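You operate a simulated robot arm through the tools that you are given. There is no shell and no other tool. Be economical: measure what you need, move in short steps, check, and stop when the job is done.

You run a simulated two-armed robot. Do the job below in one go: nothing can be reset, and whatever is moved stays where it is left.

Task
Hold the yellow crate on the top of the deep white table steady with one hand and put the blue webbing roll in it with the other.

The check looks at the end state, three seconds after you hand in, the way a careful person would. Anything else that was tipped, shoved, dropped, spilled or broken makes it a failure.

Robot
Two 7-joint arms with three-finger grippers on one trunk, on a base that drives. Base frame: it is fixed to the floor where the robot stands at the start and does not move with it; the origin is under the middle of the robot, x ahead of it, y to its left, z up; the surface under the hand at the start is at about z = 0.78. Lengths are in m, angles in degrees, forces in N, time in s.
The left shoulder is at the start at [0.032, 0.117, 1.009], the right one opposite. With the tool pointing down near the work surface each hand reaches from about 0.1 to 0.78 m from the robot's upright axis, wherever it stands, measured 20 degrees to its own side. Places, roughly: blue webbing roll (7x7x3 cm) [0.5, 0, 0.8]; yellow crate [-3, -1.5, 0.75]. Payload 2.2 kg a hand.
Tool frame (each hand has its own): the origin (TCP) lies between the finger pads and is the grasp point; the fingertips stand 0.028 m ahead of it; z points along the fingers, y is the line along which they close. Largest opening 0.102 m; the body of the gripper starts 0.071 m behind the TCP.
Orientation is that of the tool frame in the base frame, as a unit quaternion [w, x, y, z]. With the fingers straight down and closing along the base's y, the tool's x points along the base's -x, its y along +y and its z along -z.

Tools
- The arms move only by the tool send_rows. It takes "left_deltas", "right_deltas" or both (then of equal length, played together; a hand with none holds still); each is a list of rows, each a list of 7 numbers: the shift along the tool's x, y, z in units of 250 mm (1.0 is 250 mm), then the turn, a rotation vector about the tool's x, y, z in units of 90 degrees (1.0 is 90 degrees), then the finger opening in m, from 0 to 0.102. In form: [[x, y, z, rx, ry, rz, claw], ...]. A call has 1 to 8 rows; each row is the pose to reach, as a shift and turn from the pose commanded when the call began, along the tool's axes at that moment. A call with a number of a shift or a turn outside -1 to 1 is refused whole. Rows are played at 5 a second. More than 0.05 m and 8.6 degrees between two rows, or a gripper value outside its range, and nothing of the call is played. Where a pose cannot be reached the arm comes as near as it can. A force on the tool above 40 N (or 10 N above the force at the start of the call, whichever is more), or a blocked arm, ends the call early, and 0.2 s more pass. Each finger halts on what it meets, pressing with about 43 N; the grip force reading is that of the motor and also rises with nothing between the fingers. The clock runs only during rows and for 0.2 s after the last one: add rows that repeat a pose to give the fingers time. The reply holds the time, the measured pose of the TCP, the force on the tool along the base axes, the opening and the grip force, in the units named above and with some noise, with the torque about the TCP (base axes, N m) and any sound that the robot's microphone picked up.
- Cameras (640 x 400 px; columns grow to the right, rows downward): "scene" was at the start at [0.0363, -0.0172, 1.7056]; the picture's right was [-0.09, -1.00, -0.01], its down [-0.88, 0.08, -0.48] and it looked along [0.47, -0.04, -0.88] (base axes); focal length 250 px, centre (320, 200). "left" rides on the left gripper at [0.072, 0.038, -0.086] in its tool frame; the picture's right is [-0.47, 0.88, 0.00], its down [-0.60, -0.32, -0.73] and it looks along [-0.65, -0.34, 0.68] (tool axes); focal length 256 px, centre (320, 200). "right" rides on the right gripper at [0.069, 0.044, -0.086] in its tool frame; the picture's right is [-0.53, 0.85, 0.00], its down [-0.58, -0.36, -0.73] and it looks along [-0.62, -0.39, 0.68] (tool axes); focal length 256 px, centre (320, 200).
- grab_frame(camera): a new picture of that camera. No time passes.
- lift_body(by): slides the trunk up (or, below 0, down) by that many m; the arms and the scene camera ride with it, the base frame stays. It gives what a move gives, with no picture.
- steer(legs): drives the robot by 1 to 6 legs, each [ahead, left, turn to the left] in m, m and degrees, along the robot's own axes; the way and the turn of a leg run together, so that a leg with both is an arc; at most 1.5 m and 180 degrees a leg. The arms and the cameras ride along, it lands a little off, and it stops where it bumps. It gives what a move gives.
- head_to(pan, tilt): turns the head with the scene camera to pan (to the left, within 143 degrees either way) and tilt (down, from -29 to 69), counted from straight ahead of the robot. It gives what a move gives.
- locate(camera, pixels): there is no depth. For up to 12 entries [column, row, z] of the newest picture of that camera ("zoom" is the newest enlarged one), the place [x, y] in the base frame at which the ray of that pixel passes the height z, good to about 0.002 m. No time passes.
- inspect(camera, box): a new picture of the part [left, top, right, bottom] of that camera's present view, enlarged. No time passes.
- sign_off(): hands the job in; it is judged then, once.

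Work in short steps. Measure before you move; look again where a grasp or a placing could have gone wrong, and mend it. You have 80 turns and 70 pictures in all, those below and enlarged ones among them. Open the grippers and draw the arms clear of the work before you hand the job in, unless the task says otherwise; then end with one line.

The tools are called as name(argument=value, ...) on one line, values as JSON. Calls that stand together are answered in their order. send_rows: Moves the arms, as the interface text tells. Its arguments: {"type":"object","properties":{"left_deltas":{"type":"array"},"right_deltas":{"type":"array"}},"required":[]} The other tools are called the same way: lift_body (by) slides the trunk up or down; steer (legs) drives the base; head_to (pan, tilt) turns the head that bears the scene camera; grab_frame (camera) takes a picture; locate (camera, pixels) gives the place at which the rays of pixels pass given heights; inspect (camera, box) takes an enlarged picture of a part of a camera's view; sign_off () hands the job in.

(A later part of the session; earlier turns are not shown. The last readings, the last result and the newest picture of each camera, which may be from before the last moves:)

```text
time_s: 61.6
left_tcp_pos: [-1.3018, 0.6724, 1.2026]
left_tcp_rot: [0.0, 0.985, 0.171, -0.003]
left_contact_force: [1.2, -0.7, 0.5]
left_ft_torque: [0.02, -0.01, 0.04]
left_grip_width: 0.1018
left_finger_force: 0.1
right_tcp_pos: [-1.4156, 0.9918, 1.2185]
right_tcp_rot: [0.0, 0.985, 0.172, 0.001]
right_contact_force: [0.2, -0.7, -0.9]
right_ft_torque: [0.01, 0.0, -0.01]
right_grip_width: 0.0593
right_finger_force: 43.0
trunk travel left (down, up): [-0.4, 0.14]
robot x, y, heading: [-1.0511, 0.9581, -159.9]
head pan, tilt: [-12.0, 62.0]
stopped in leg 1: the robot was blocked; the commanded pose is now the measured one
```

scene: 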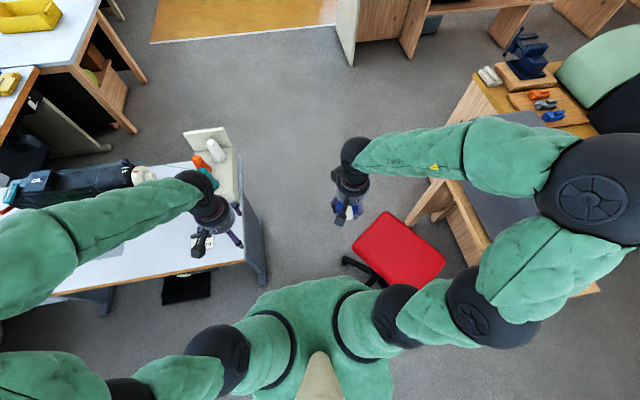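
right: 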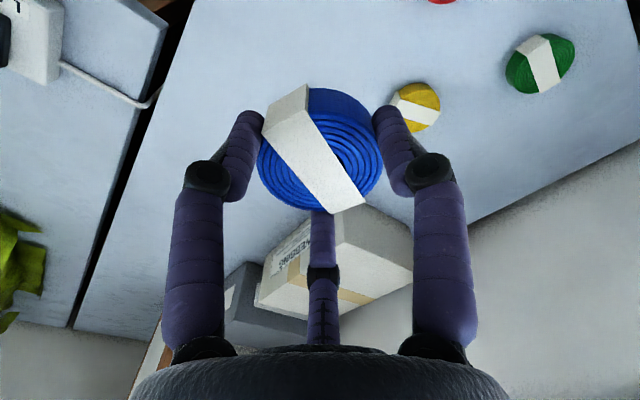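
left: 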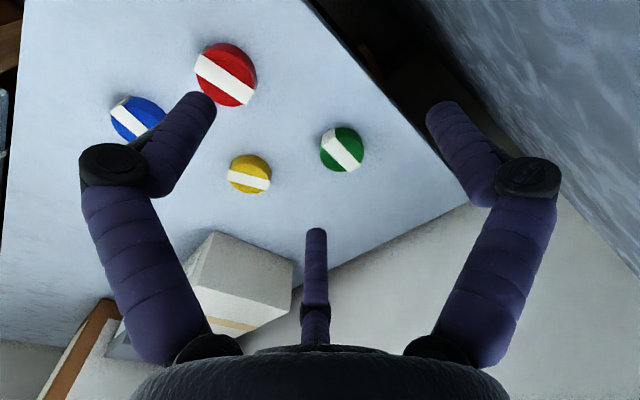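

Blocked even moving right here, so the stool's near foot is probably touching my base. I back off 0.3 m and look closely at both feet and at the table leg.

steer(legs=[[-0.3, 0, 0]])

head_to(pan=-10, tilt=60)

inspect(camera="scene", box=[210, 130, 450, 330])

grab_frame(camera="left")

```text
time_s: 63.6
left_tcp_pos: [-1.0198, 0.7732, 1.2022]
left_tcp_rot: [0.0, 0.985, 0.172, -0.003]
left_contact_force: [-0.2, 0.2, 0.1]
left_ft_torque: [0.0, 0.03, 0.02]
left_grip_width: 0.1022
left_finger_force: 0.2
right_tcp_pos: [-1.1361, 1.094, 1.2183]
right_tcp_rot: [0.001, 0.985, 0.173, 0.0]
right_contact_force: [0.6, 1.0, -1.1]
right_ft_torque: [0.03, 0.0, -0.01]
right_grip_width: 0.0593
right_finger_force: 42.7
trunk travel left (down, up): [-0.4, 0.14]
robot x, y, heading: [-0.7673, 1.057, -160.1]
head pan, tilt: [-12.0, 62.0]
```

```text
time_s: 64.2
left_tcp_pos: [-1.0218, 0.7738, 1.2011]
left_tcp_rot: [0.001, 0.985, 0.173, -0.003]
left_contact_force: [-0.5, 0.1, -0.3]
left_ft_torque: [0.04, 0.02, -0.01]
left_grip_width: 0.1019
left_finger_force: 0.1
right_tcp_pos: [-1.1353, 1.093, 1.219]
right_tcp_rot: [0.0, 0.985, 0.173, 0.0]
right_contact_force: [-0.5, -0.5, -1.6]
right_ft_torque: [0.03, 0.01, -0.02]
right_grip_width: 0.0595
right_finger_force: 42.9
trunk travel left (down, up): [-0.4, 0.14]
robot x, y, heading: [-0.7679, 1.0615, -160.0]
head pan, tilt: [-10.0, 60.0]
```

```text
2.00 times, centred on (330, 230) of scene
```

zoom: 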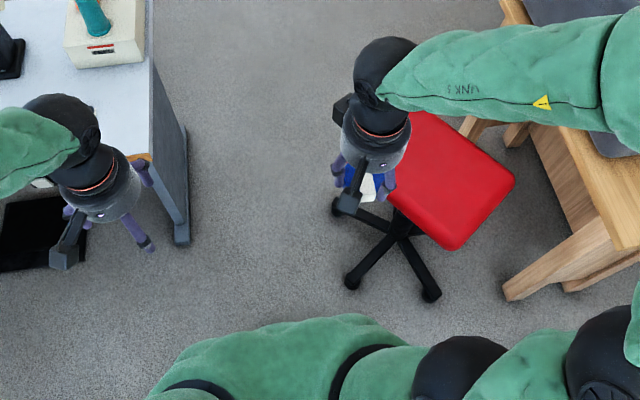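

```text
39 pictures are left
```

left: 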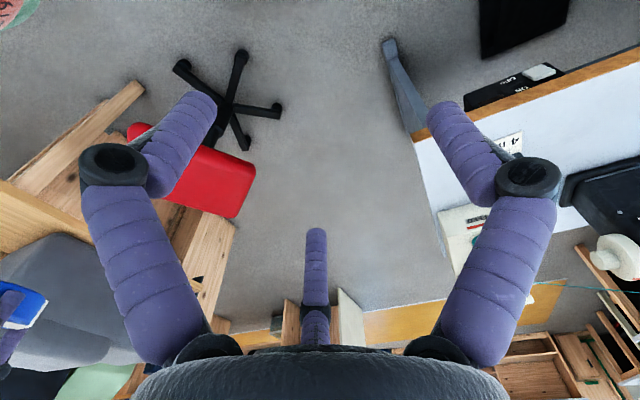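

The left-hand picture shows the stool feet at (180,66), (243,53), (278,112) and the table leg foot at (388,45); I measure them from both pictures.

locate(camera="left", pixels=[[180, 66, 0.02], [243, 53, 0.02], [250, 52, 0.02], [278, 112, 0.02], [283, 110, 0.02], [243, 149, 0.02], [384, 43, 0.02], [415, 138, 0.75], [442, 262, 0.75], [252, 180, 0.45], [215, 117, 0.02]])

locate(camera="zoom", pixels=[[336, 206, 0.02], [352, 282, 0.02], [346, 280, 0.02], [431, 296, 0.02], [188, 240, 0.02], [187, 130, 0.02], [150, 160, 0.75]])

```text
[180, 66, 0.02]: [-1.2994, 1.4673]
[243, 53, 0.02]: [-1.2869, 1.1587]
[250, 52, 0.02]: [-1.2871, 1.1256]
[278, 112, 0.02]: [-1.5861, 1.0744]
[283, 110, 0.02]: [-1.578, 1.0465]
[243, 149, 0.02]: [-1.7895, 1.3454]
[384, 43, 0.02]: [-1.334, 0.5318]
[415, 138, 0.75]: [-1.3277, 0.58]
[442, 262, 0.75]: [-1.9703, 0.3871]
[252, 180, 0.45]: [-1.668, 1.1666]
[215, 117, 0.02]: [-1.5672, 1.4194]
```

```text
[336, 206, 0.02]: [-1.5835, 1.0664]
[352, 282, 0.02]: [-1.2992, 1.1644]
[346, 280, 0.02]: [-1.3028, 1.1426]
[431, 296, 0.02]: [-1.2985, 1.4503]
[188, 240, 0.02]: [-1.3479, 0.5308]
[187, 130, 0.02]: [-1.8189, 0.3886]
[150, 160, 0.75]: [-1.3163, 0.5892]
```

The stool is unchanged; its nearest foot was scraping my base's right side. The table leg leaves more room on the left, so I shift ~1.5 cm left and advance step by step along -160°.

steer(legs=[[0.2, 0.014, 0]])

```text
time_s: 65.8
left_tcp_pos: [-1.2053, 0.6915, 1.2017]
left_tcp_rot: [0.0, 0.985, 0.172, -0.002]
left_contact_force: [-0.2, -0.2, 0.0]
left_ft_torque: [-0.01, 0.0, -0.01]
left_grip_width: 0.102
left_finger_force: 0.0
right_tcp_pos: [-1.3194, 1.0123, 1.2182]
right_tcp_rot: [0.0, 0.985, 0.173, 0.001]
right_contact_force: [0.2, -0.6, -0.5]
right_ft_torque: [0.0, -0.03, 0.02]
right_grip_width: 0.0597
right_finger_force: 43.4
trunk travel left (down, up): [-0.4, 0.14]
robot x, y, heading: [-0.9498, 0.9793, -160.1]
head pan, tilt: [-10.0, 60.0]
```

Now at lateral coordinate as planned; ahead 0.2 m more.

steer(legs=[[0.2, 0, 0]])

```text
time_s: 67.4
left_tcp_pos: [-1.3937, 0.6241, 1.2021]
left_tcp_rot: [0.0, 0.985, 0.171, -0.002]
left_contact_force: [-0.3, 0.2, -0.6]
left_ft_torque: [-0.04, -0.03, 0.02]
left_grip_width: 0.102
left_finger_force: 0.1
right_tcp_pos: [-1.508, 0.9449, 1.2183]
right_tcp_rot: [0.001, 0.985, 0.172, 0.0]
right_contact_force: [0.3, -0.2, -0.1]
right_ft_torque: [0.0, -0.02, 0.02]
right_grip_width: 0.0593
right_finger_force: 43.1
trunk travel left (down, up): [-0.4, 0.14]
robot x, y, heading: [-1.1407, 0.9062, -160.0]
head pan, tilt: [-10.0, 60.0]
```

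Still free. Ahead 0.2 m again.

steer(legs=[[0.2, 0, 0]])

```text
time_s: 69.0
left_tcp_pos: [-1.5844, 0.5545, 1.2017]
left_tcp_rot: [0.001, 0.985, 0.173, -0.003]
left_contact_force: [-0.7, 0.6, -0.2]
left_ft_torque: [0.01, -0.01, 0.01]
left_grip_width: 0.1022
left_finger_force: 0.1
right_tcp_pos: [-1.6997, 0.8757, 1.2187]
right_tcp_rot: [0.0, 0.985, 0.174, 0.001]
right_contact_force: [0.3, 0.5, -0.7]
right_ft_torque: [0.02, -0.06, 0.01]
right_grip_width: 0.0593
right_finger_force: 42.9
trunk travel left (down, up): [-0.4, 0.14]
robot x, y, heading: [-1.3315, 0.8405, -160.0]
head pan, tilt: [-10.0, 60.0]
```

Still free beside the corner; continue 0.2 m with a hair to the left.

steer(legs=[[0.2, 0.006, 0]])

```text
time_s: 70.6
left_tcp_pos: [-1.7706, 0.481, 1.2024]
left_tcp_rot: [0.001, 0.985, 0.172, -0.003]
left_contact_force: [0.0, 0.3, 0.3]
left_ft_torque: [0.0, -0.01, -0.01]
left_grip_width: 0.102
left_finger_force: 0.0
right_tcp_pos: [-1.8853, 0.8005, 1.2182]
right_tcp_rot: [0.0, 0.985, 0.172, 0.0]
right_contact_force: [0.1, -0.6, -1.0]
right_ft_torque: [-0.03, 0.0, -0.02]
right_grip_width: 0.0596
right_finger_force: 43.1
trunk travel left (down, up): [-0.4, 0.14]
robot x, y, heading: [-1.5192, 0.7647, -160.3]
head pan, tilt: [-10.0, 60.0]
```

Past the corner. Continue 0.25 m, then 0.5 m.

steer(legs=[[0.25, 0, 0], [0.4, 0, 0]])

```text
time_s: 74.6
left_tcp_pos: [-2.3825, 0.255, 1.2023]
left_tcp_rot: [0.001, 0.985, 0.174, -0.003]
left_contact_force: [0.8, 0.1, -0.5]
left_ft_torque: [-0.02, -0.01, -0.01]
left_grip_width: 0.102
left_finger_force: 0.1
right_tcp_pos: [-2.4993, 0.5763, 1.218]
right_tcp_rot: [0.0, 0.985, 0.174, 0.001]
right_contact_force: [-0.2, 0.1, -0.7]
right_ft_torque: [0.01, -0.02, 0.0]
right_grip_width: 0.0596
right_finger_force: 43.3
trunk travel left (down, up): [-0.4, 0.14]
robot x, y, heading: [-2.1302, 0.5442, -159.9]
head pan, tilt: [-10.0, 60.0]
```

Through the gap. I drive clear, turn toward the crate's table and look.

steer(legs=[[0.25, 0, 0], [0, 0, 37], [0.95, 0, 0], [0, 0, 50]])

head_to(pan=0, tilt=45)

grab_frame(camera="scene")

```text
time_s: 85.0
left_tcp_pos: [-2.6169, -0.6059, 1.202]
left_tcp_rot: [0.002, 0.597, 0.802, -0.002]
left_contact_force: [-0.1, -1.5, -0.2]
left_ft_torque: [-0.03, -0.01, 0.0]
left_grip_width: 0.1023
left_finger_force: 0.0
right_tcp_pos: [-2.9438, -0.7032, 1.2177]
right_tcp_rot: [-0.001, 0.596, 0.803, 0.0]
right_contact_force: [-0.6, -0.3, -0.8]
right_ft_torque: [0.0, -0.01, -0.02]
right_grip_width: 0.0597
right_finger_force: 43.4
trunk travel left (down, up): [-0.4, 0.14]
robot x, y, heading: [-2.8875, -0.341, -73.0]
head pan, tilt: [-10.0, 60.0]
```

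```text
time_s: 85.8
left_tcp_pos: [-2.6183, -0.6067, 1.2017]
left_tcp_rot: [0.002, 0.596, 0.803, -0.002]
left_contact_force: [-0.1, -0.3, 0.7]
left_ft_torque: [0.01, -0.01, 0.0]
left_grip_width: 0.1019
left_finger_force: 0.0
right_tcp_pos: [-2.9442, -0.7035, 1.2174]
right_tcp_rot: [0.0, 0.595, 0.803, 0.002]
right_contact_force: [-0.4, -0.3, -0.5]
right_ft_torque: [-0.01, 0.03, -0.01]
right_grip_width: 0.0596
right_finger_force: 43.0
trunk travel left (down, up): [-0.4, 0.14]
robot x, y, heading: [-2.8858, -0.339, -73.1]
head pan, tilt: [0.0, 45.0]
```

```text
38 pictures are left
```

scene: 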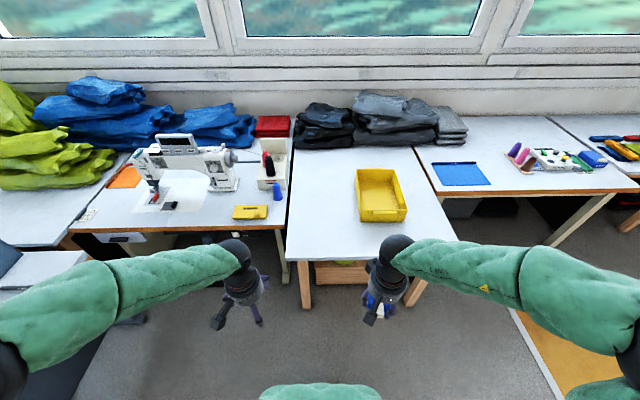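

The crate lies ahead-right at (380,195). I zoom and measure it and the table edge.

inspect(camera="scene", box=[280, 140, 480, 265])

locate(camera="scene", pixels=[[287, 260, 0.78], [456, 248, 0.78], [358, 221, 0.78], [405, 221, 0.78], [356, 169, 0.87], [397, 169, 0.87], [406, 209, 0.87], [361, 209, 0.87]])

```text
3.20 times, centred on (380, 202) of scene
```

zoom: 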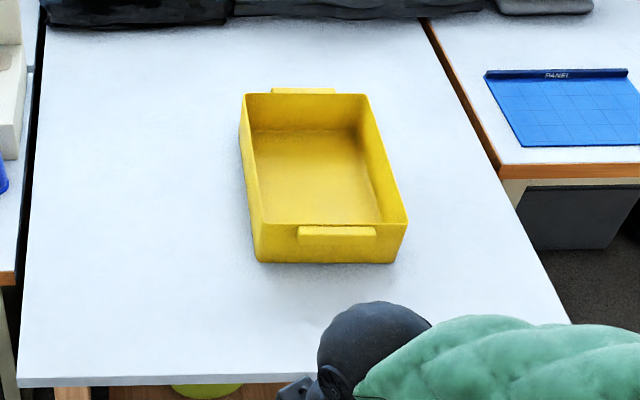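

```text
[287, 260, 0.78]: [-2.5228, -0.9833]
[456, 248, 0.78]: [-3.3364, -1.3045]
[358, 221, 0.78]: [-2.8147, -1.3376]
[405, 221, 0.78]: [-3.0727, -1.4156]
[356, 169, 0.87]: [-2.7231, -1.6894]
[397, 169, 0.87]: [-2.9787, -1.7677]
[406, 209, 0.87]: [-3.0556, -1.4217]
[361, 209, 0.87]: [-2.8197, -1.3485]
```

The crate is empty, aligned with my heading, about 0.25 m wide and 0.35 m deep. I check where the yellow floor mat starts before shifting right.

locate(camera="scene", pixels=[[511, 310, 0.0], [560, 397, 0.0], [305, 308, 0.0], [410, 304, 0.0], [370, 284, 0.2]])

steer(legs=[[0, -0.2, 0]])

head_to(pan=-20, tilt=60)

grab_frame(camera="scene")

```text
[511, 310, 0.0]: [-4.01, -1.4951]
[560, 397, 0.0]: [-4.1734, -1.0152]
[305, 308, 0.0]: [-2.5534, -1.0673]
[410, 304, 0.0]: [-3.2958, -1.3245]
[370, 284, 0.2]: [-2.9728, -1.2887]
```

```text
time_s: 87.4
left_tcp_pos: [-2.8111, -0.6658, 1.2016]
left_tcp_rot: [0.002, 0.599, 0.801, -0.002]
left_contact_force: [-1.5, -0.5, -0.4]
left_ft_torque: [-0.01, -0.04, 0.0]
left_grip_width: 0.1018
left_finger_force: 0.1
right_tcp_pos: [-3.1384, -0.762, 1.2182]
right_tcp_rot: [0.0, 0.597, 0.803, 0.001]
right_contact_force: [0.0, -0.1, -1.2]
right_ft_torque: [0.0, -0.03, -0.01]
right_grip_width: 0.0596
right_finger_force: 43.1
trunk travel left (down, up): [-0.4, 0.14]
robot x, y, heading: [-3.0841, -0.3959, -73.3]
head pan, tilt: [0.0, 45.0]
```

```text
time_s: 88.2
left_tcp_pos: [-2.8104, -0.6655, 1.2011]
left_tcp_rot: [0.002, 0.598, 0.802, -0.001]
left_contact_force: [-0.4, -1.5, -0.1]
left_ft_torque: [0.01, -0.01, 0.02]
left_grip_width: 0.1019
left_finger_force: 0.0
right_tcp_pos: [-3.1369, -0.7614, 1.2185]
right_tcp_rot: [-0.001, 0.597, 0.802, 0.001]
right_contact_force: [0.3, -0.4, -0.8]
right_ft_torque: [-0.02, 0.0, 0.02]
right_grip_width: 0.0594
right_finger_force: 42.9
trunk travel left (down, up): [-0.4, 0.14]
robot x, y, heading: [-3.0817, -0.401, -73.2]
head pan, tilt: [-20.0, 60.0]
```

```text
36 pictures are left
```

scene: 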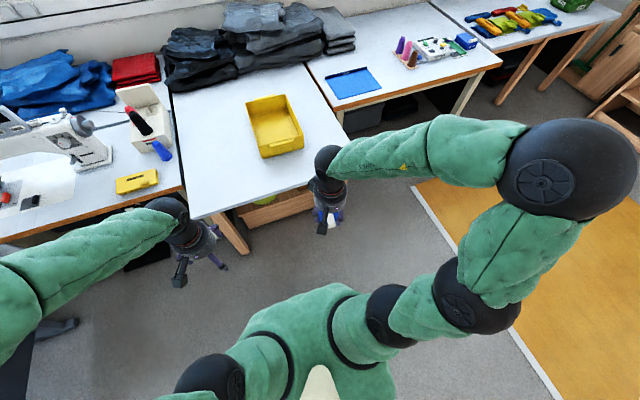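

The mat is well to the side. I go right 0.15 and ahead 0.42 towards the table.

steer(legs=[[0, -0.15, 0], [0.42, 0, 0]])

head_to(pan=0, tilt=60)

grab_frame(camera="scene")

```text
time_s: 91.7
left_tcp_pos: [-2.8338, -1.1042, 1.2015]
left_tcp_rot: [0.002, 0.597, 0.803, -0.001]
left_contact_force: [-0.1, -0.5, -1.2]
left_ft_torque: [-0.01, -0.01, 0.01]
left_grip_width: 0.102
left_finger_force: 0.1
right_tcp_pos: [-3.158, -1.2031, 1.2188]
right_tcp_rot: [0.0, 0.595, 0.804, 0.001]
right_contact_force: [0.9, 0.0, 0.0]
right_ft_torque: [-0.01, -0.02, -0.01]
right_grip_width: 0.0595
right_finger_force: 42.6
trunk travel left (down, up): [-0.4, 0.14]
robot x, y, heading: [-3.1036, -0.8386, -72.8]
head pan, tilt: [-20.0, 60.0]
```

```text
time_s: 92.5
left_tcp_pos: [-2.8342, -1.1042, 1.2016]
left_tcp_rot: [0.002, 0.596, 0.803, -0.003]
left_contact_force: [0.8, 0.6, -0.4]
left_ft_torque: [-0.02, -0.02, 0.0]
left_grip_width: 0.1019
left_finger_force: 0.1
right_tcp_pos: [-3.1593, -1.2021, 1.2191]
right_tcp_rot: [-0.001, 0.595, 0.804, 0.001]
right_contact_force: [0.2, 0.1, -1.1]
right_ft_torque: [-0.02, -0.01, -0.05]
right_grip_width: 0.0596
right_finger_force: 42.9
trunk travel left (down, up): [-0.4, 0.14]
robot x, y, heading: [-3.1045, -0.8411, -72.8]
head pan, tilt: [0.0, 60.0]
```

```text
35 pictures are left
```

scene: 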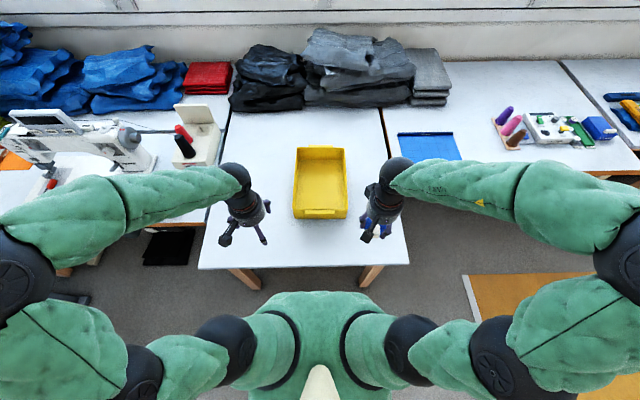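

The crate is straight ahead, between the hands. I determine the table height by comparing this view with the earlier one.

locate(camera="scene", pixels=[[198, 266, 0.78], [198, 266, 0.75], [198, 266, 0.72], [410, 262, 0.78], [410, 262, 0.75], [410, 262, 0.72]])

inspect(camera="scene", box=[240, 130, 400, 230])

grab_frame(camera="left")

```text
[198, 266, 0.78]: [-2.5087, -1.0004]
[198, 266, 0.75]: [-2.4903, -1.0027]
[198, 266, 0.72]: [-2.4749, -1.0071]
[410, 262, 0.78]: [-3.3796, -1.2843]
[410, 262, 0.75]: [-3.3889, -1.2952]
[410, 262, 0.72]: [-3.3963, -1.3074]
```

```text
4.00 times, centred on (320, 180) of scene
```

zoom: 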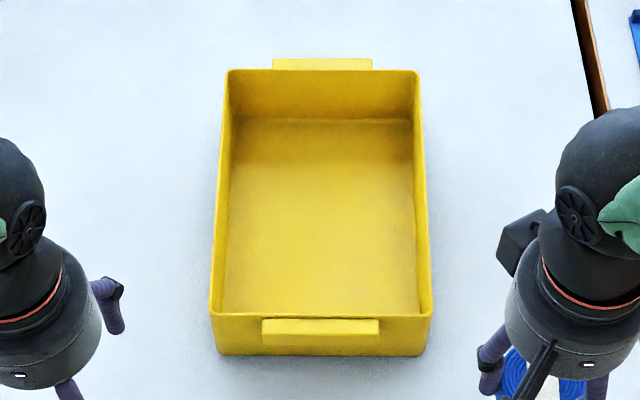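

```text
33 pictures are left
```

left: 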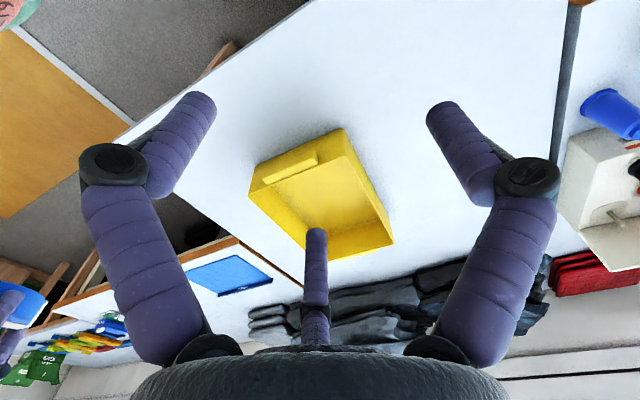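

I zoom the left-hand view of the crate to triangulate its rim.

inspect(camera="left", box=[230, 110, 410, 270])

locate(camera="scene", pixels=[[292.5, 208, 0.88], [292.5, 208, 0.85], [292.5, 208, 0.82], [292.5, 208, 0.79], [347.5, 208, 0.85], [347.5, 208, 0.82], [295.5, 148, 0.85], [295.5, 148, 0.82], [344, 148, 0.85], [344, 148, 0.82], [294, 218.5, 0.78], [294, 218.5, 0.75]])

```text
2.50 times, centred on (320, 190) of left
```

zoom: 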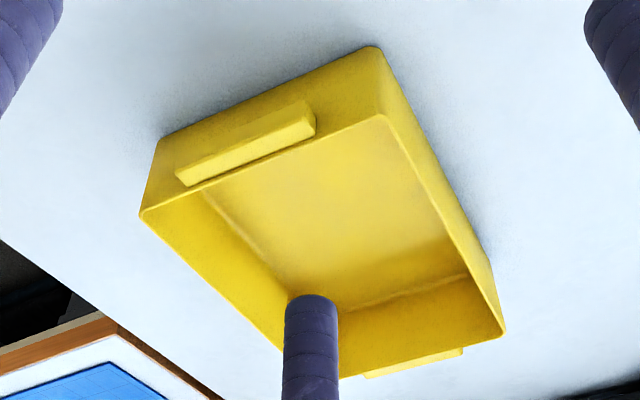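

```text
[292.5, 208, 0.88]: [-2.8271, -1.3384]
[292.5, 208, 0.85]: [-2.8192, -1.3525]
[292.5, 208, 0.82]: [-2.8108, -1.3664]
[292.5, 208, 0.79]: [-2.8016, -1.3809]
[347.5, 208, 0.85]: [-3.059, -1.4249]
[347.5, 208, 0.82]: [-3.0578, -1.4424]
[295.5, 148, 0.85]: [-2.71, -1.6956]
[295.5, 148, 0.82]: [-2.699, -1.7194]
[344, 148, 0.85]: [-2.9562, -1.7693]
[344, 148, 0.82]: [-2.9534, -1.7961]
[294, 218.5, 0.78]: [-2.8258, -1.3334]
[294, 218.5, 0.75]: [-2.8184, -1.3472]
```

locate(camera="zoom", pixels=[[389, 113, 0.88], [389, 113, 0.85], [389, 113, 0.82], [142, 214, 0.88], [142, 214, 0.85], [142, 214, 0.82], [505, 333, 0.88], [505, 333, 0.85], [505, 333, 0.82], [372, 47, 0.78], [372, 47, 0.75]])

```text
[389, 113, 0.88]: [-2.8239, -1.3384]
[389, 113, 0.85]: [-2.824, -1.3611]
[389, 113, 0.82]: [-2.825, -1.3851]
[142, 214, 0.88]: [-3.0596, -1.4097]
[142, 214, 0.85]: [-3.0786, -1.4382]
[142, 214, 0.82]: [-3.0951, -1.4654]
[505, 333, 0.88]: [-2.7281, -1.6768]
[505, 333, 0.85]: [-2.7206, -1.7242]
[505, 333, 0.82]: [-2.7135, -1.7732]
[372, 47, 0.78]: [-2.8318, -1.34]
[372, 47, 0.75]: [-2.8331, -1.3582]
```

The views agree on a rim height ≈ 0.88, table ≈ 0.78; crate spans 0.56–0.91 m ahead and ±0.12 m sideways of me. I lower the trunk a little and bring the left hand out towards the crate's left wall, still high.

lift_body(by=-0.08)

send_rows(left_deltas=[[-0.13, -0.03, 0.0, 0, 0, 0, 0.102], [-0.27, -0.06, 0.0, 0, 0, 0, 0.102], [-0.41, -0.09, 0.0, 0, 0, 0, 0.102], [-0.55, -0.13, 0.0, 0, 0, 0, 0.102], [-0.69, -0.16, 0.05, 0, 0, 0, 0.102], [-0.83, -0.2, 0.1, 0, 0, 0, 0.102], [-0.97, -0.24, 0.15, 0, 0, 0, 0.102], [-0.97, -0.24, 0.15, 0, 0, 0, 0.102]])

grab_frame(camera="left")

```text
time_s: 93.7
left_tcp_pos: [-2.834, -1.1048, 1.1225]
left_tcp_rot: [0.002, 0.596, 0.803, -0.001]
left_contact_force: [0.5, 0.0, 0.1]
left_ft_torque: [-0.03, 0.04, -0.02]
left_grip_width: 0.1021
left_finger_force: 0.0
right_tcp_pos: [-3.1603, -1.2015, 1.1399]
right_tcp_rot: [0.0, 0.594, 0.804, 0.002]
right_contact_force: [0.4, -0.1, -1.0]
right_ft_torque: [-0.01, -0.05, -0.05]
right_grip_width: 0.0595
right_finger_force: 42.7
trunk travel left (down, up): [-0.32, 0.22]
robot x, y, heading: [-3.1059, -0.8396, -73.1]
head pan, tilt: [0.0, 60.0]
```

```text
time_s: 95.5
left_tcp_pos: [-2.8208, -1.3509, 1.0878]
left_tcp_rot: [0.003, 0.596, 0.803, -0.003]
left_contact_force: [-0.6, 0.0, 0.3]
left_ft_torque: [0.0, -0.01, -0.02]
left_grip_width: 0.1018
left_finger_force: 0.0
right_tcp_pos: [-3.1603, -1.1994, 1.1389]
right_tcp_rot: [0.0, 0.596, 0.803, 0.0]
right_contact_force: [-0.4, 0.6, 0.0]
right_ft_torque: [-0.02, -0.01, 0.01]
right_grip_width: 0.0595
right_finger_force: 43.3
trunk travel left (down, up): [-0.32, 0.22]
robot x, y, heading: [-3.1079, -0.8358, -73.0]
head pan, tilt: [0.0, 60.0]
```

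```text
31 pictures are left
```

left: 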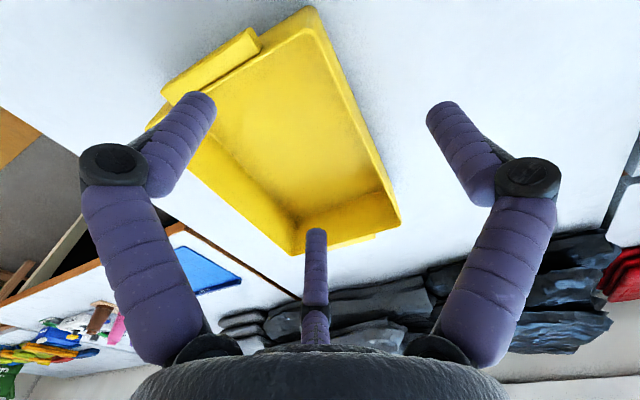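

I measure the left rim from this nearer view at z 0.88.

inspect(camera="left", box=[200, 0, 440, 250])

locate(camera="left", pixels=[[315, 28, 0.88], [400, 224, 0.88], [360, 133, 0.88], [315, 28, 0.87], [400, 224, 0.87], [360, 133, 0.87]])

```text
1.60 times, centred on (320, 125) of left
```

zoom: 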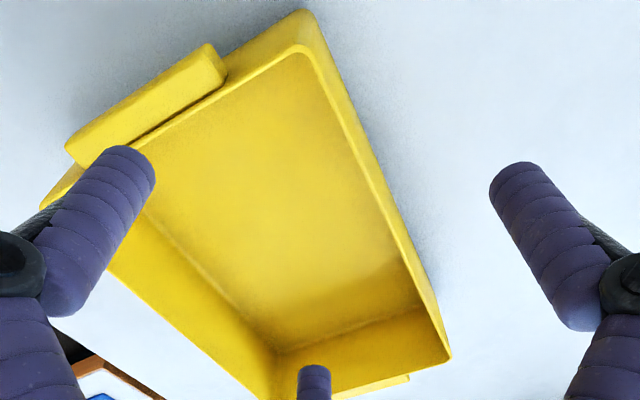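

```text
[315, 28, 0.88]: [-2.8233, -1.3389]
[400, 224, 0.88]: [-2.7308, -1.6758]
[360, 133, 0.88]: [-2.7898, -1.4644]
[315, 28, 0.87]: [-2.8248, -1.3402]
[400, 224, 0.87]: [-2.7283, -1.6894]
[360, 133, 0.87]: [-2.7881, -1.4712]
```

locate(camera="zoom", pixels=[[312, 50, 0.88], [373, 195, 0.88], [379, 195, 0.88], [368, 195, 0.88], [449, 356, 0.88], [407, 262, 0.88]])

inspect(camera="left", box=[300, 40, 400, 160])

```text
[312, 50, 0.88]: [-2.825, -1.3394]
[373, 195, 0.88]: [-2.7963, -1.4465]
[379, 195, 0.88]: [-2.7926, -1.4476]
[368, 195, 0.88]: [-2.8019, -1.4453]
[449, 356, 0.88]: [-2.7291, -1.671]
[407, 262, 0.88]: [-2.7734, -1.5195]
```

```text
3.33 times, centred on (350, 100) of left
```

zoom: 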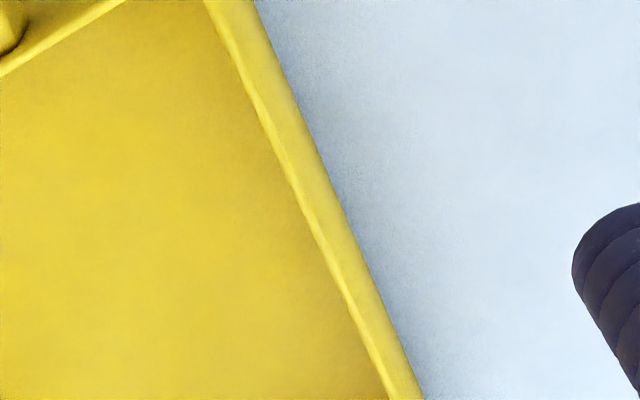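

Left wall line is known; I move the left hand over it at (-2.803,-1.426), to z ≈ 0.955, with fingers straddling the rim.

send_rows(left_deltas=[[-0.15, -0.01, 0.0, 0, 0, 0, 0.102], [-0.308, -0.019, 0.0, 0, 0, 0, 0.102], [-0.308, -0.019, 0.15, 0, 0, 0, 0.102], [-0.308, -0.019, 0.3, 0, 0, 0, 0.102], [-0.308, -0.019, 0.45, 0, 0, 0, 0.102], [-0.308, -0.019, 0.53, 0, 0, 0, 0.102], [-0.308, -0.019, 0.53, 0, 0, 0, 0.102]])

grab_frame(camera="left")

inspect(camera="scene", box=[220, 120, 420, 260])

```text
time_s: 97.1
left_tcp_pos: [-2.8022, -1.4305, 0.9547]
left_tcp_rot: [0.002, 0.596, 0.803, -0.002]
left_contact_force: [-0.2, -0.1, -0.6]
left_ft_torque: [-0.01, -0.03, 0.04]
left_grip_width: 0.1022
left_finger_force: 0.2
right_tcp_pos: [-3.1594, -1.2014, 1.1384]
right_tcp_rot: [0.0, 0.595, 0.804, 0.0]
right_contact_force: [0.7, -0.3, -1.0]
right_ft_torque: [0.01, 0.01, 0.0]
right_grip_width: 0.0592
right_finger_force: 43.0
trunk travel left (down, up): [-0.32, 0.22]
robot x, y, heading: [-3.1074, -0.8372, -72.8]
head pan, tilt: [0.0, 60.0]
```

```text
28 pictures are left
```

left: 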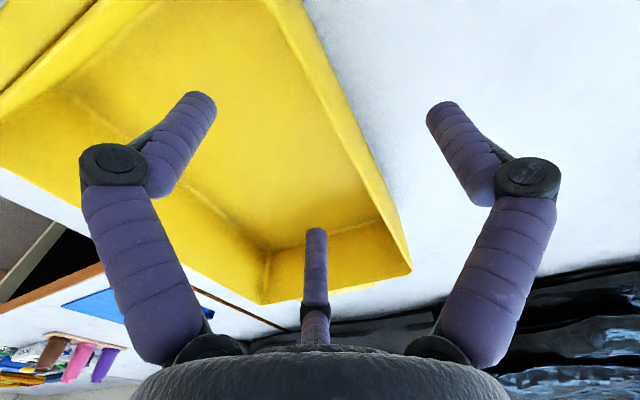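

```text
2.86 times, centred on (320, 190) of scene
```

zoom: 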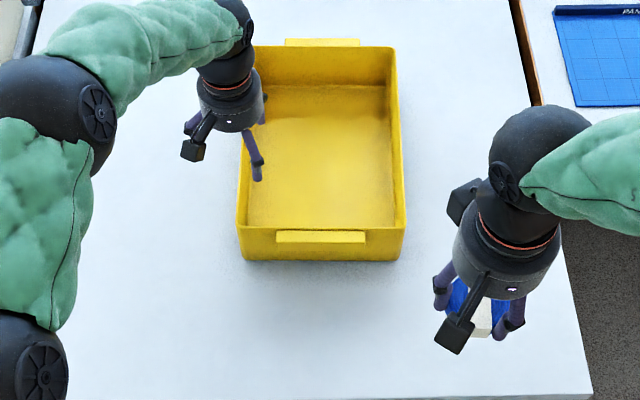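

I check the wall's position under the left TCP from this closer view.

inspect(camera="left", box=[250, 20, 430, 180])

locate(camera="left", pixels=[[320, 100, 0.88], [340, 137, 0.88], [410, 272, 0.88], [285, 30, 0.88]])

```text
2.50 times, centred on (340, 100) of left
```

zoom: 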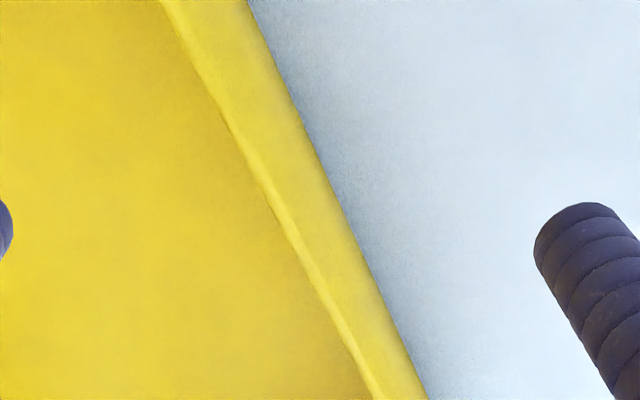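

```text
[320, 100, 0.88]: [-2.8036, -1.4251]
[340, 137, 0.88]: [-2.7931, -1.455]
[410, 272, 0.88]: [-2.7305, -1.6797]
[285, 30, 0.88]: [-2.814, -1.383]
```

The rim passes right under the TCP (offset ≲ 2 mm). I lower the left hand to z ≈ 0.872 with fingers open.

send_rows(left_deltas=[[0, 0.004, 0.1, 0, 0, 0, 0.102], [0, 0.004, 0.2, 0, 0, 0, 0.102], [0, 0.004, 0.28, 0, 0, 0, 0.102], [0, 0.004, 0.331, 0, 0, 0, 0.102], [0, 0.004, 0.331, 0, 0, 0, 0.102]])

grab_frame(camera="left")

inspect(camera="scene", box=[250, 130, 370, 220])

```text
time_s: 98.3
left_tcp_pos: [-2.8005, -1.4306, 0.8715]
left_tcp_rot: [0.001, 0.596, 0.803, -0.002]
left_contact_force: [-0.5, -0.5, -0.8]
left_ft_torque: [-0.02, 0.01, -0.01]
left_grip_width: 0.1019
left_finger_force: 0.1
right_tcp_pos: [-3.16, -1.2018, 1.1383]
right_tcp_rot: [-0.001, 0.595, 0.804, 0.001]
right_contact_force: [-0.7, 0.1, -0.6]
right_ft_torque: [-0.01, 0.01, -0.02]
right_grip_width: 0.0593
right_finger_force: 43.3
trunk travel left (down, up): [-0.32, 0.22]
robot x, y, heading: [-3.105, -0.8383, -73.0]
head pan, tilt: [0.0, 60.0]
```

```text
25 pictures are left
```

left: 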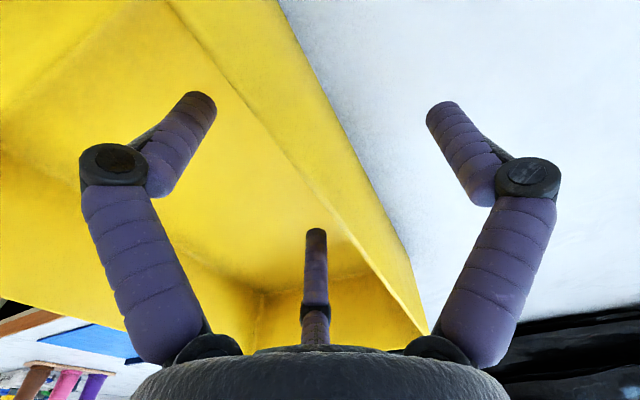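

```text
4.44 times, centred on (310, 175) of scene
```

zoom: 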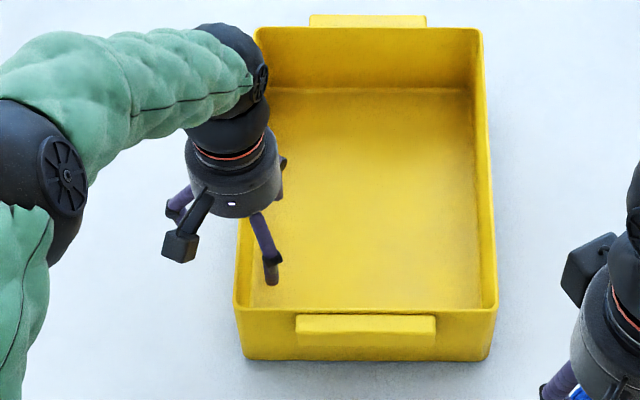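

inspect(camera="left", box=[220, 80, 420, 260])

locate(camera="zoom", pixels=[[250, 200, 0.88], [270, 200, 0.88], [290, 200, 0.88], [320, 230, 0.8715]])

```text
2.22 times, centred on (320, 170) of left
```

zoom: 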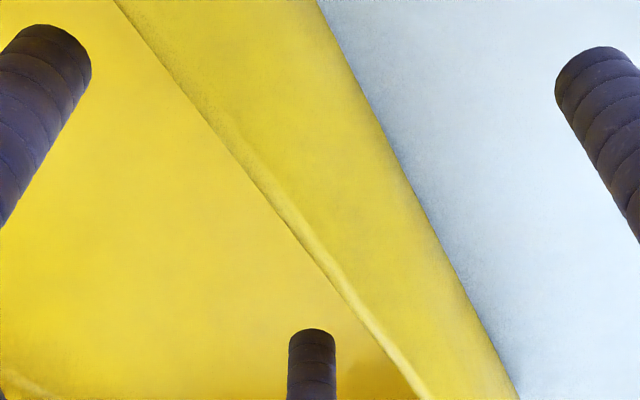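

```text
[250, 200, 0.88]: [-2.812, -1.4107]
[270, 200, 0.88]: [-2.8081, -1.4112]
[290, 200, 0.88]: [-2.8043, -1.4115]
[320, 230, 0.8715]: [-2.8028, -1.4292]
```

Rim and TCP coincide within 1 mm, both inner fingers inside, one outside. I close slowly.

send_rows(left_deltas=[[0, 0, 0, 0, 0, 0, 0.08], [0, 0, 0, 0, 0, 0, 0.06], [0, 0, 0, 0, 0, 0, 0.045], [0, 0, 0, 0, 0, 0, 0.03], [0, 0, 0, 0, 0, 0, 0.02], [0, 0, 0, 0, 0, 0, 0.014]])

grab_frame(camera="left")

```text
time_s: 99.7
left_tcp_pos: [-2.8008, -1.4293, 0.8709]
left_tcp_rot: [0.002, 0.597, 0.803, -0.001]
left_contact_force: [-0.2, -0.8, -0.2]
left_ft_torque: [-0.01, 0.02, 0.0]
left_grip_width: 0.0141
left_finger_force: 0.0
right_tcp_pos: [-3.1597, -1.2025, 1.1382]
right_tcp_rot: [-0.002, 0.595, 0.804, 0.0]
right_contact_force: [-0.5, -0.3, -0.4]
right_ft_torque: [0.0, 0.02, -0.01]
right_grip_width: 0.0596
right_finger_force: 43.3
trunk travel left (down, up): [-0.32, 0.22]
robot x, y, heading: [-3.1044, -0.8407, -72.9]
head pan, tilt: [0.0, 60.0]
```

```text
22 pictures are left
```

left: 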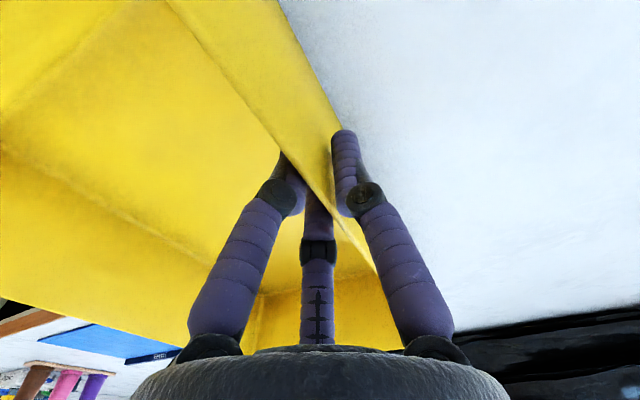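

The wall is between the fingers, nothing moved. I close fully onto it.

send_rows(left_deltas=[[0, 0, 0, 0, 0, 0, 0.008], [0, 0, 0, 0, 0, 0, 0.004], [0, 0, 0, 0, 0, 0, 0.0], [0, 0, 0, 0, 0, 0, 0.0]])

inspect(camera="scene", box=[240, 130, 420, 250])

```text
time_s: 100.7
left_tcp_pos: [-2.8012, -1.4299, 0.8714]
left_tcp_rot: [0.002, 0.596, 0.803, -0.002]
left_contact_force: [-0.1, -0.3, -0.7]
left_ft_torque: [-0.06, -0.05, -0.11]
left_grip_width: 0.0088
left_finger_force: 36.7
right_tcp_pos: [-3.1591, -1.2031, 1.1385]
right_tcp_rot: [-0.002, 0.595, 0.804, 0.001]
right_contact_force: [1.2, 0.5, -0.5]
right_ft_torque: [-0.02, 0.01, -0.02]
right_grip_width: 0.0593
right_finger_force: 42.9
trunk travel left (down, up): [-0.32, 0.22]
robot x, y, heading: [-3.1031, -0.8381, -73.1]
head pan, tilt: [0.0, 60.0]
```

```text
3.33 times, centred on (330, 190) of scene
```

zoom: 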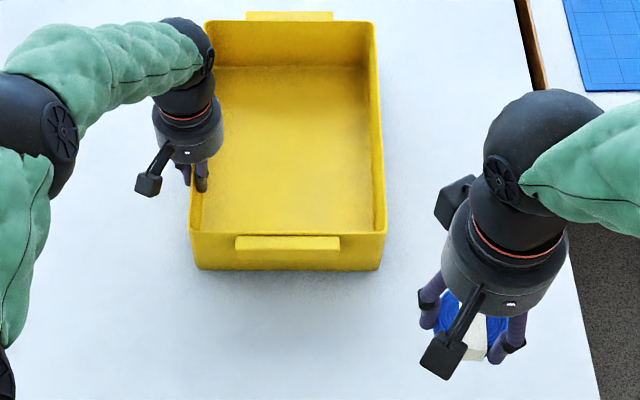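

The left hand holds the crate wall (0.009 m, 37 N), crate in place. I bring the right hand with the roll over the crate, staying high.

send_rows(right_deltas=[[-0.13, 0.04, 0.0, 0, 0, 0, 0.05], [-0.26, 0.08, 0.0, 0, 0, 0, 0.05], [-0.39, 0.12, 0.0, 0, 0, 0, 0.05], [-0.52, 0.16, 0.0, 0, 0, 0, 0.05], [-0.65, 0.2, 0.0, 0, 0, 0, 0.05], [-0.78, 0.24, 0.0, 0, 0, 0, 0.05], [-0.9, 0.28, 0.0, 0, 0, 0, 0.05], [-0.9, 0.28, 0.0, 0, 0, 0, 0.05]])

send_rows(right_deltas=[[-0.13, 0.04, 0.0, 0, 0, 0, 0.05], [-0.26, 0.08, 0.0, 0, 0, 0, 0.05], [-0.39, 0.12, 0.0, 0, 0, 0, 0.05], [-0.52, 0.16, 0.05, 0, 0, 0, 0.05], [-0.615, 0.183, 0.1, 0, 0, 0, 0.05], [-0.615, 0.183, 0.25, 0, 0, 0, 0.05], [-0.615, 0.183, 0.4, 0, 0, 0, 0.05], [-0.615, 0.183, 0.4, 0, 0, 0, 0.05]])

grab_frame(camera="scene")

grab_frame(camera="right")

```text
time_s: 102.5
left_tcp_pos: [-2.8011, -1.4291, 0.8716]
left_tcp_rot: [0.001, 0.596, 0.803, -0.001]
left_contact_force: [-0.2, 1.0, -0.8]
left_ft_torque: [-0.18, -0.06, 0.02]
left_grip_width: 0.0091
left_finger_force: 36.4
right_tcp_pos: [-3.0276, -1.3985, 1.1373]
right_tcp_rot: [0.0, 0.595, 0.804, 0.002]
right_contact_force: [0.2, 0.9, -0.5]
right_ft_torque: [-0.01, 0.01, -0.01]
right_grip_width: 0.0596
right_finger_force: 42.9
trunk travel left (down, up): [-0.32, 0.22]
robot x, y, heading: [-3.1052, -0.8369, -73.0]
head pan, tilt: [0.0, 60.0]
```

```text
time_s: 104.3
left_tcp_pos: [-2.8007, -1.4284, 0.8715]
left_tcp_rot: [0.002, 0.597, 0.802, -0.001]
left_contact_force: [-0.2, -0.4, -0.2]
left_ft_torque: [-0.09, -0.04, 0.05]
left_grip_width: 0.0087
left_finger_force: 37.0
right_tcp_pos: [-2.939, -1.5285, 1.0374]
right_tcp_rot: [0.0, 0.595, 0.804, 0.002]
right_contact_force: [0.6, -0.3, -0.7]
right_ft_torque: [0.0, 0.03, -0.03]
right_grip_width: 0.0595
right_finger_force: 43.4
trunk travel left (down, up): [-0.32, 0.22]
robot x, y, heading: [-3.1041, -0.8435, -73.2]
head pan, tilt: [0.0, 60.0]
```

```text
20 pictures are left
```

scene: 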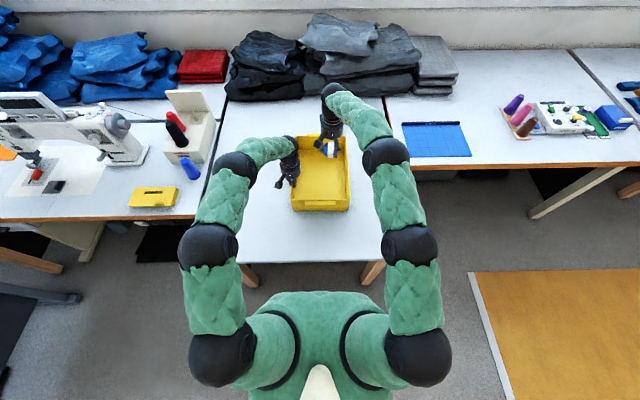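

```text
19 pictures are left
```

right: 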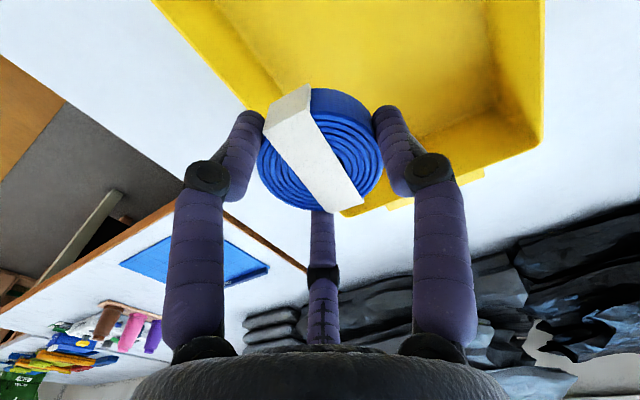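

The roll is over the crate, ~8 cm inside the right wall. I shift 1.2 cm left and lower it to just above the crate's floor, watching the force.

send_rows(right_deltas=[[0, 0.03, 0.12, 0, 0, 0, 0.05], [0, 0.048, 0.24, 0, 0, 0, 0.05], [0, 0.048, 0.36, 0, 0, 0, 0.05], [0, 0.048, 0.48, 0, 0, 0, 0.05], [0, 0.048, 0.6, 0, 0, 0, 0.05], [0, 0.048, 0.7, 0, 0, 0, 0.05], [0, 0.048, 0.78, 0, 0, 0, 0.05], [0, 0.048, 0.82, 0, 0, 0, 0.05]])

grab_frame(camera="right")

inspect(camera="scene", box=[250, 80, 400, 220])

```text
time_s: 106.1
left_tcp_pos: [-2.8011, -1.4292, 0.8714]
left_tcp_rot: [0.002, 0.597, 0.803, -0.001]
left_contact_force: [1.2, 0.0, -0.2]
left_ft_torque: [0.12, 0.01, 0.0]
left_grip_width: 0.0089
left_finger_force: 36.4
right_tcp_pos: [-2.9273, -1.5266, 0.8311]
right_tcp_rot: [0.0, 0.595, 0.803, 0.001]
right_contact_force: [0.9, 0.3, -0.3]
right_ft_torque: [0.01, -0.01, 0.01]
right_grip_width: 0.0596
right_finger_force: 42.8
trunk travel left (down, up): [-0.32, 0.22]
robot x, y, heading: [-3.1066, -0.8405, -73.1]
head pan, tilt: [0.0, 60.0]
```

```text
18 pictures are left
```

right: 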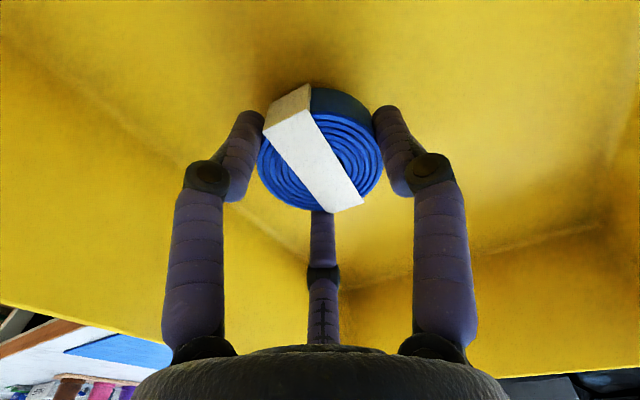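

```text
2.86 times, centred on (325, 150) of scene
```

zoom: 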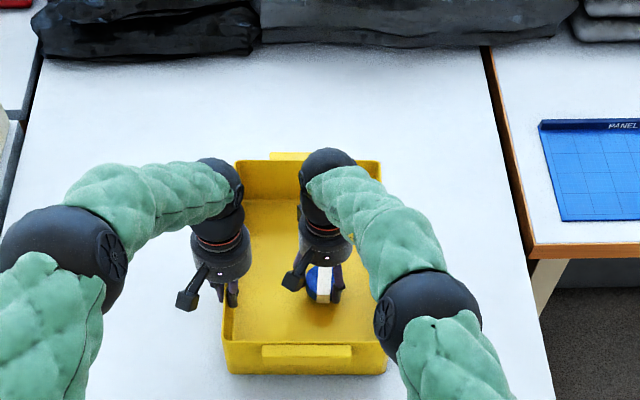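

Inside the crate now, no contact yet. I lower in 2–3 mm steps until the roll touches the crate floor.

send_rows(right_deltas=[[0, 0, 0.012, 0, 0, 0, 0.05], [0, 0, 0.024, 0, 0, 0, 0.05], [0, 0, 0.036, 0, 0, 0, 0.05], [0, 0, 0.044, 0, 0, 0, 0.05]])

```text
time_s: 107.1
left_tcp_pos: [-2.8005, -1.4293, 0.8711]
left_tcp_rot: [0.002, 0.596, 0.803, -0.002]
left_contact_force: [1.4, 1.6, -0.4]
left_ft_torque: [0.04, -0.03, 0.04]
left_grip_width: 0.0088
left_finger_force: 36.2
right_tcp_pos: [-2.9273, -1.5264, 0.8211]
right_tcp_rot: [-0.001, 0.595, 0.804, 0.0]
right_contact_force: [-0.1, -0.7, -0.1]
right_ft_torque: [0.0, 0.0, -0.03]
right_grip_width: 0.0597
right_finger_force: 43.4
trunk travel left (down, up): [-0.32, 0.22]
robot x, y, heading: [-3.1056, -0.8409, -73.2]
head pan, tilt: [0.0, 60.0]
```

send_rows(right_deltas=[[0, 0, 0.008, 0, 0, 0, 0.05], [0, 0, 0.016, 0, 0, 0, 0.05], [0, 0, 0.016, 0, 0, 0, 0.05]])

```text
time_s: 107.9
left_tcp_pos: [-2.801, -1.43, 0.8711]
left_tcp_rot: [0.002, 0.596, 0.803, -0.002]
left_contact_force: [1.3, -2.7, -0.7]
left_ft_torque: [0.11, 0.05, 0.04]
left_grip_width: 0.0087
left_finger_force: 37.0
right_tcp_pos: [-2.9254, -1.5278, 0.8193]
right_tcp_rot: [0.0, 0.596, 0.803, 0.001]
right_contact_force: [-0.4, 2.0, 6.3]
right_ft_torque: [0.07, -0.02, 0.02]
right_grip_width: 0.0595
right_finger_force: 42.7
trunk travel left (down, up): [-0.32, 0.22]
robot x, y, heading: [-3.1068, -0.8382, -72.7]
head pan, tilt: [0.0, 60.0]
```

The roll touches the floor of the crate (6 N up). I open the right fingers and draw straight up.

send_rows(right_deltas=[[0, 0, -0.006, 0, 0, 0, 0.065], [0, 0, -0.006, 0, 0, 0, 0.08], [0, 0, -0.006, 0, 0, 0, 0.09], [0, 0, -0.006, 0, 0, 0, 0.09]])

send_rows(right_deltas=[[0, 0, -0.08, 0, 0, 0, 0.09], [0, 0, -0.2, 0, 0, 0, 0.09], [0, 0, -0.36, 0, 0, 0, 0.09], [0, 0, -0.52, 0, 0, 0, 0.09], [0, 0, -0.68, 0, 0, 0, 0.09], [0, 0, -0.84, 0, 0, 0, 0.09], [0, 0, -1.0, 0, 0, 0, 0.09]])

grab_frame(camera="right")

```text
time_s: 108.9
left_tcp_pos: [-2.8004, -1.4301, 0.872]
left_tcp_rot: [0.002, 0.596, 0.803, -0.002]
left_contact_force: [1.2, -0.2, 0.3]
left_ft_torque: [0.01, -0.04, 0.03]
left_grip_width: 0.0088
left_finger_force: 37.6
right_tcp_pos: [-2.9267, -1.5259, 0.8177]
right_tcp_rot: [0.0, 0.595, 0.804, 0.0]
right_contact_force: [-0.1, -1.1, 0.3]
right_ft_torque: [0.02, -0.04, -0.02]
right_grip_width: 0.0898
right_finger_force: 0.1
trunk travel left (down, up): [-0.32, 0.22]
robot x, y, heading: [-3.1079, -0.8378, -73.1]
head pan, tilt: [0.0, 60.0]
```

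```text
time_s: 110.5
left_tcp_pos: [-2.8005, -1.4291, 0.871]
left_tcp_rot: [0.002, 0.596, 0.803, -0.001]
left_contact_force: [-0.8, 1.3, 0.2]
left_ft_torque: [-0.35, -0.15, 0.03]
left_grip_width: 0.0091
left_finger_force: 36.5
right_tcp_pos: [-2.9242, -1.5287, 1.0702]
right_tcp_rot: [-0.001, 0.595, 0.804, 0.0]
right_contact_force: [0.6, 0.6, -0.6]
right_ft_torque: [-0.03, 0.01, -0.08]
right_grip_width: 0.0901
right_finger_force: 0.0
trunk travel left (down, up): [-0.32, 0.22]
robot x, y, heading: [-3.1059, -0.8423, -72.8]
head pan, tilt: [0.0, 60.0]
```

```text
16 pictures are left
```

right: 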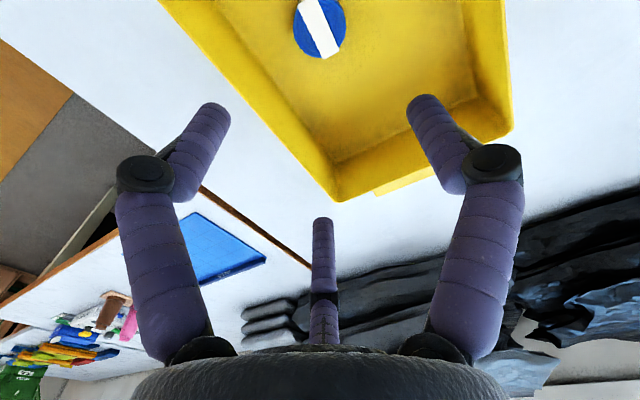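

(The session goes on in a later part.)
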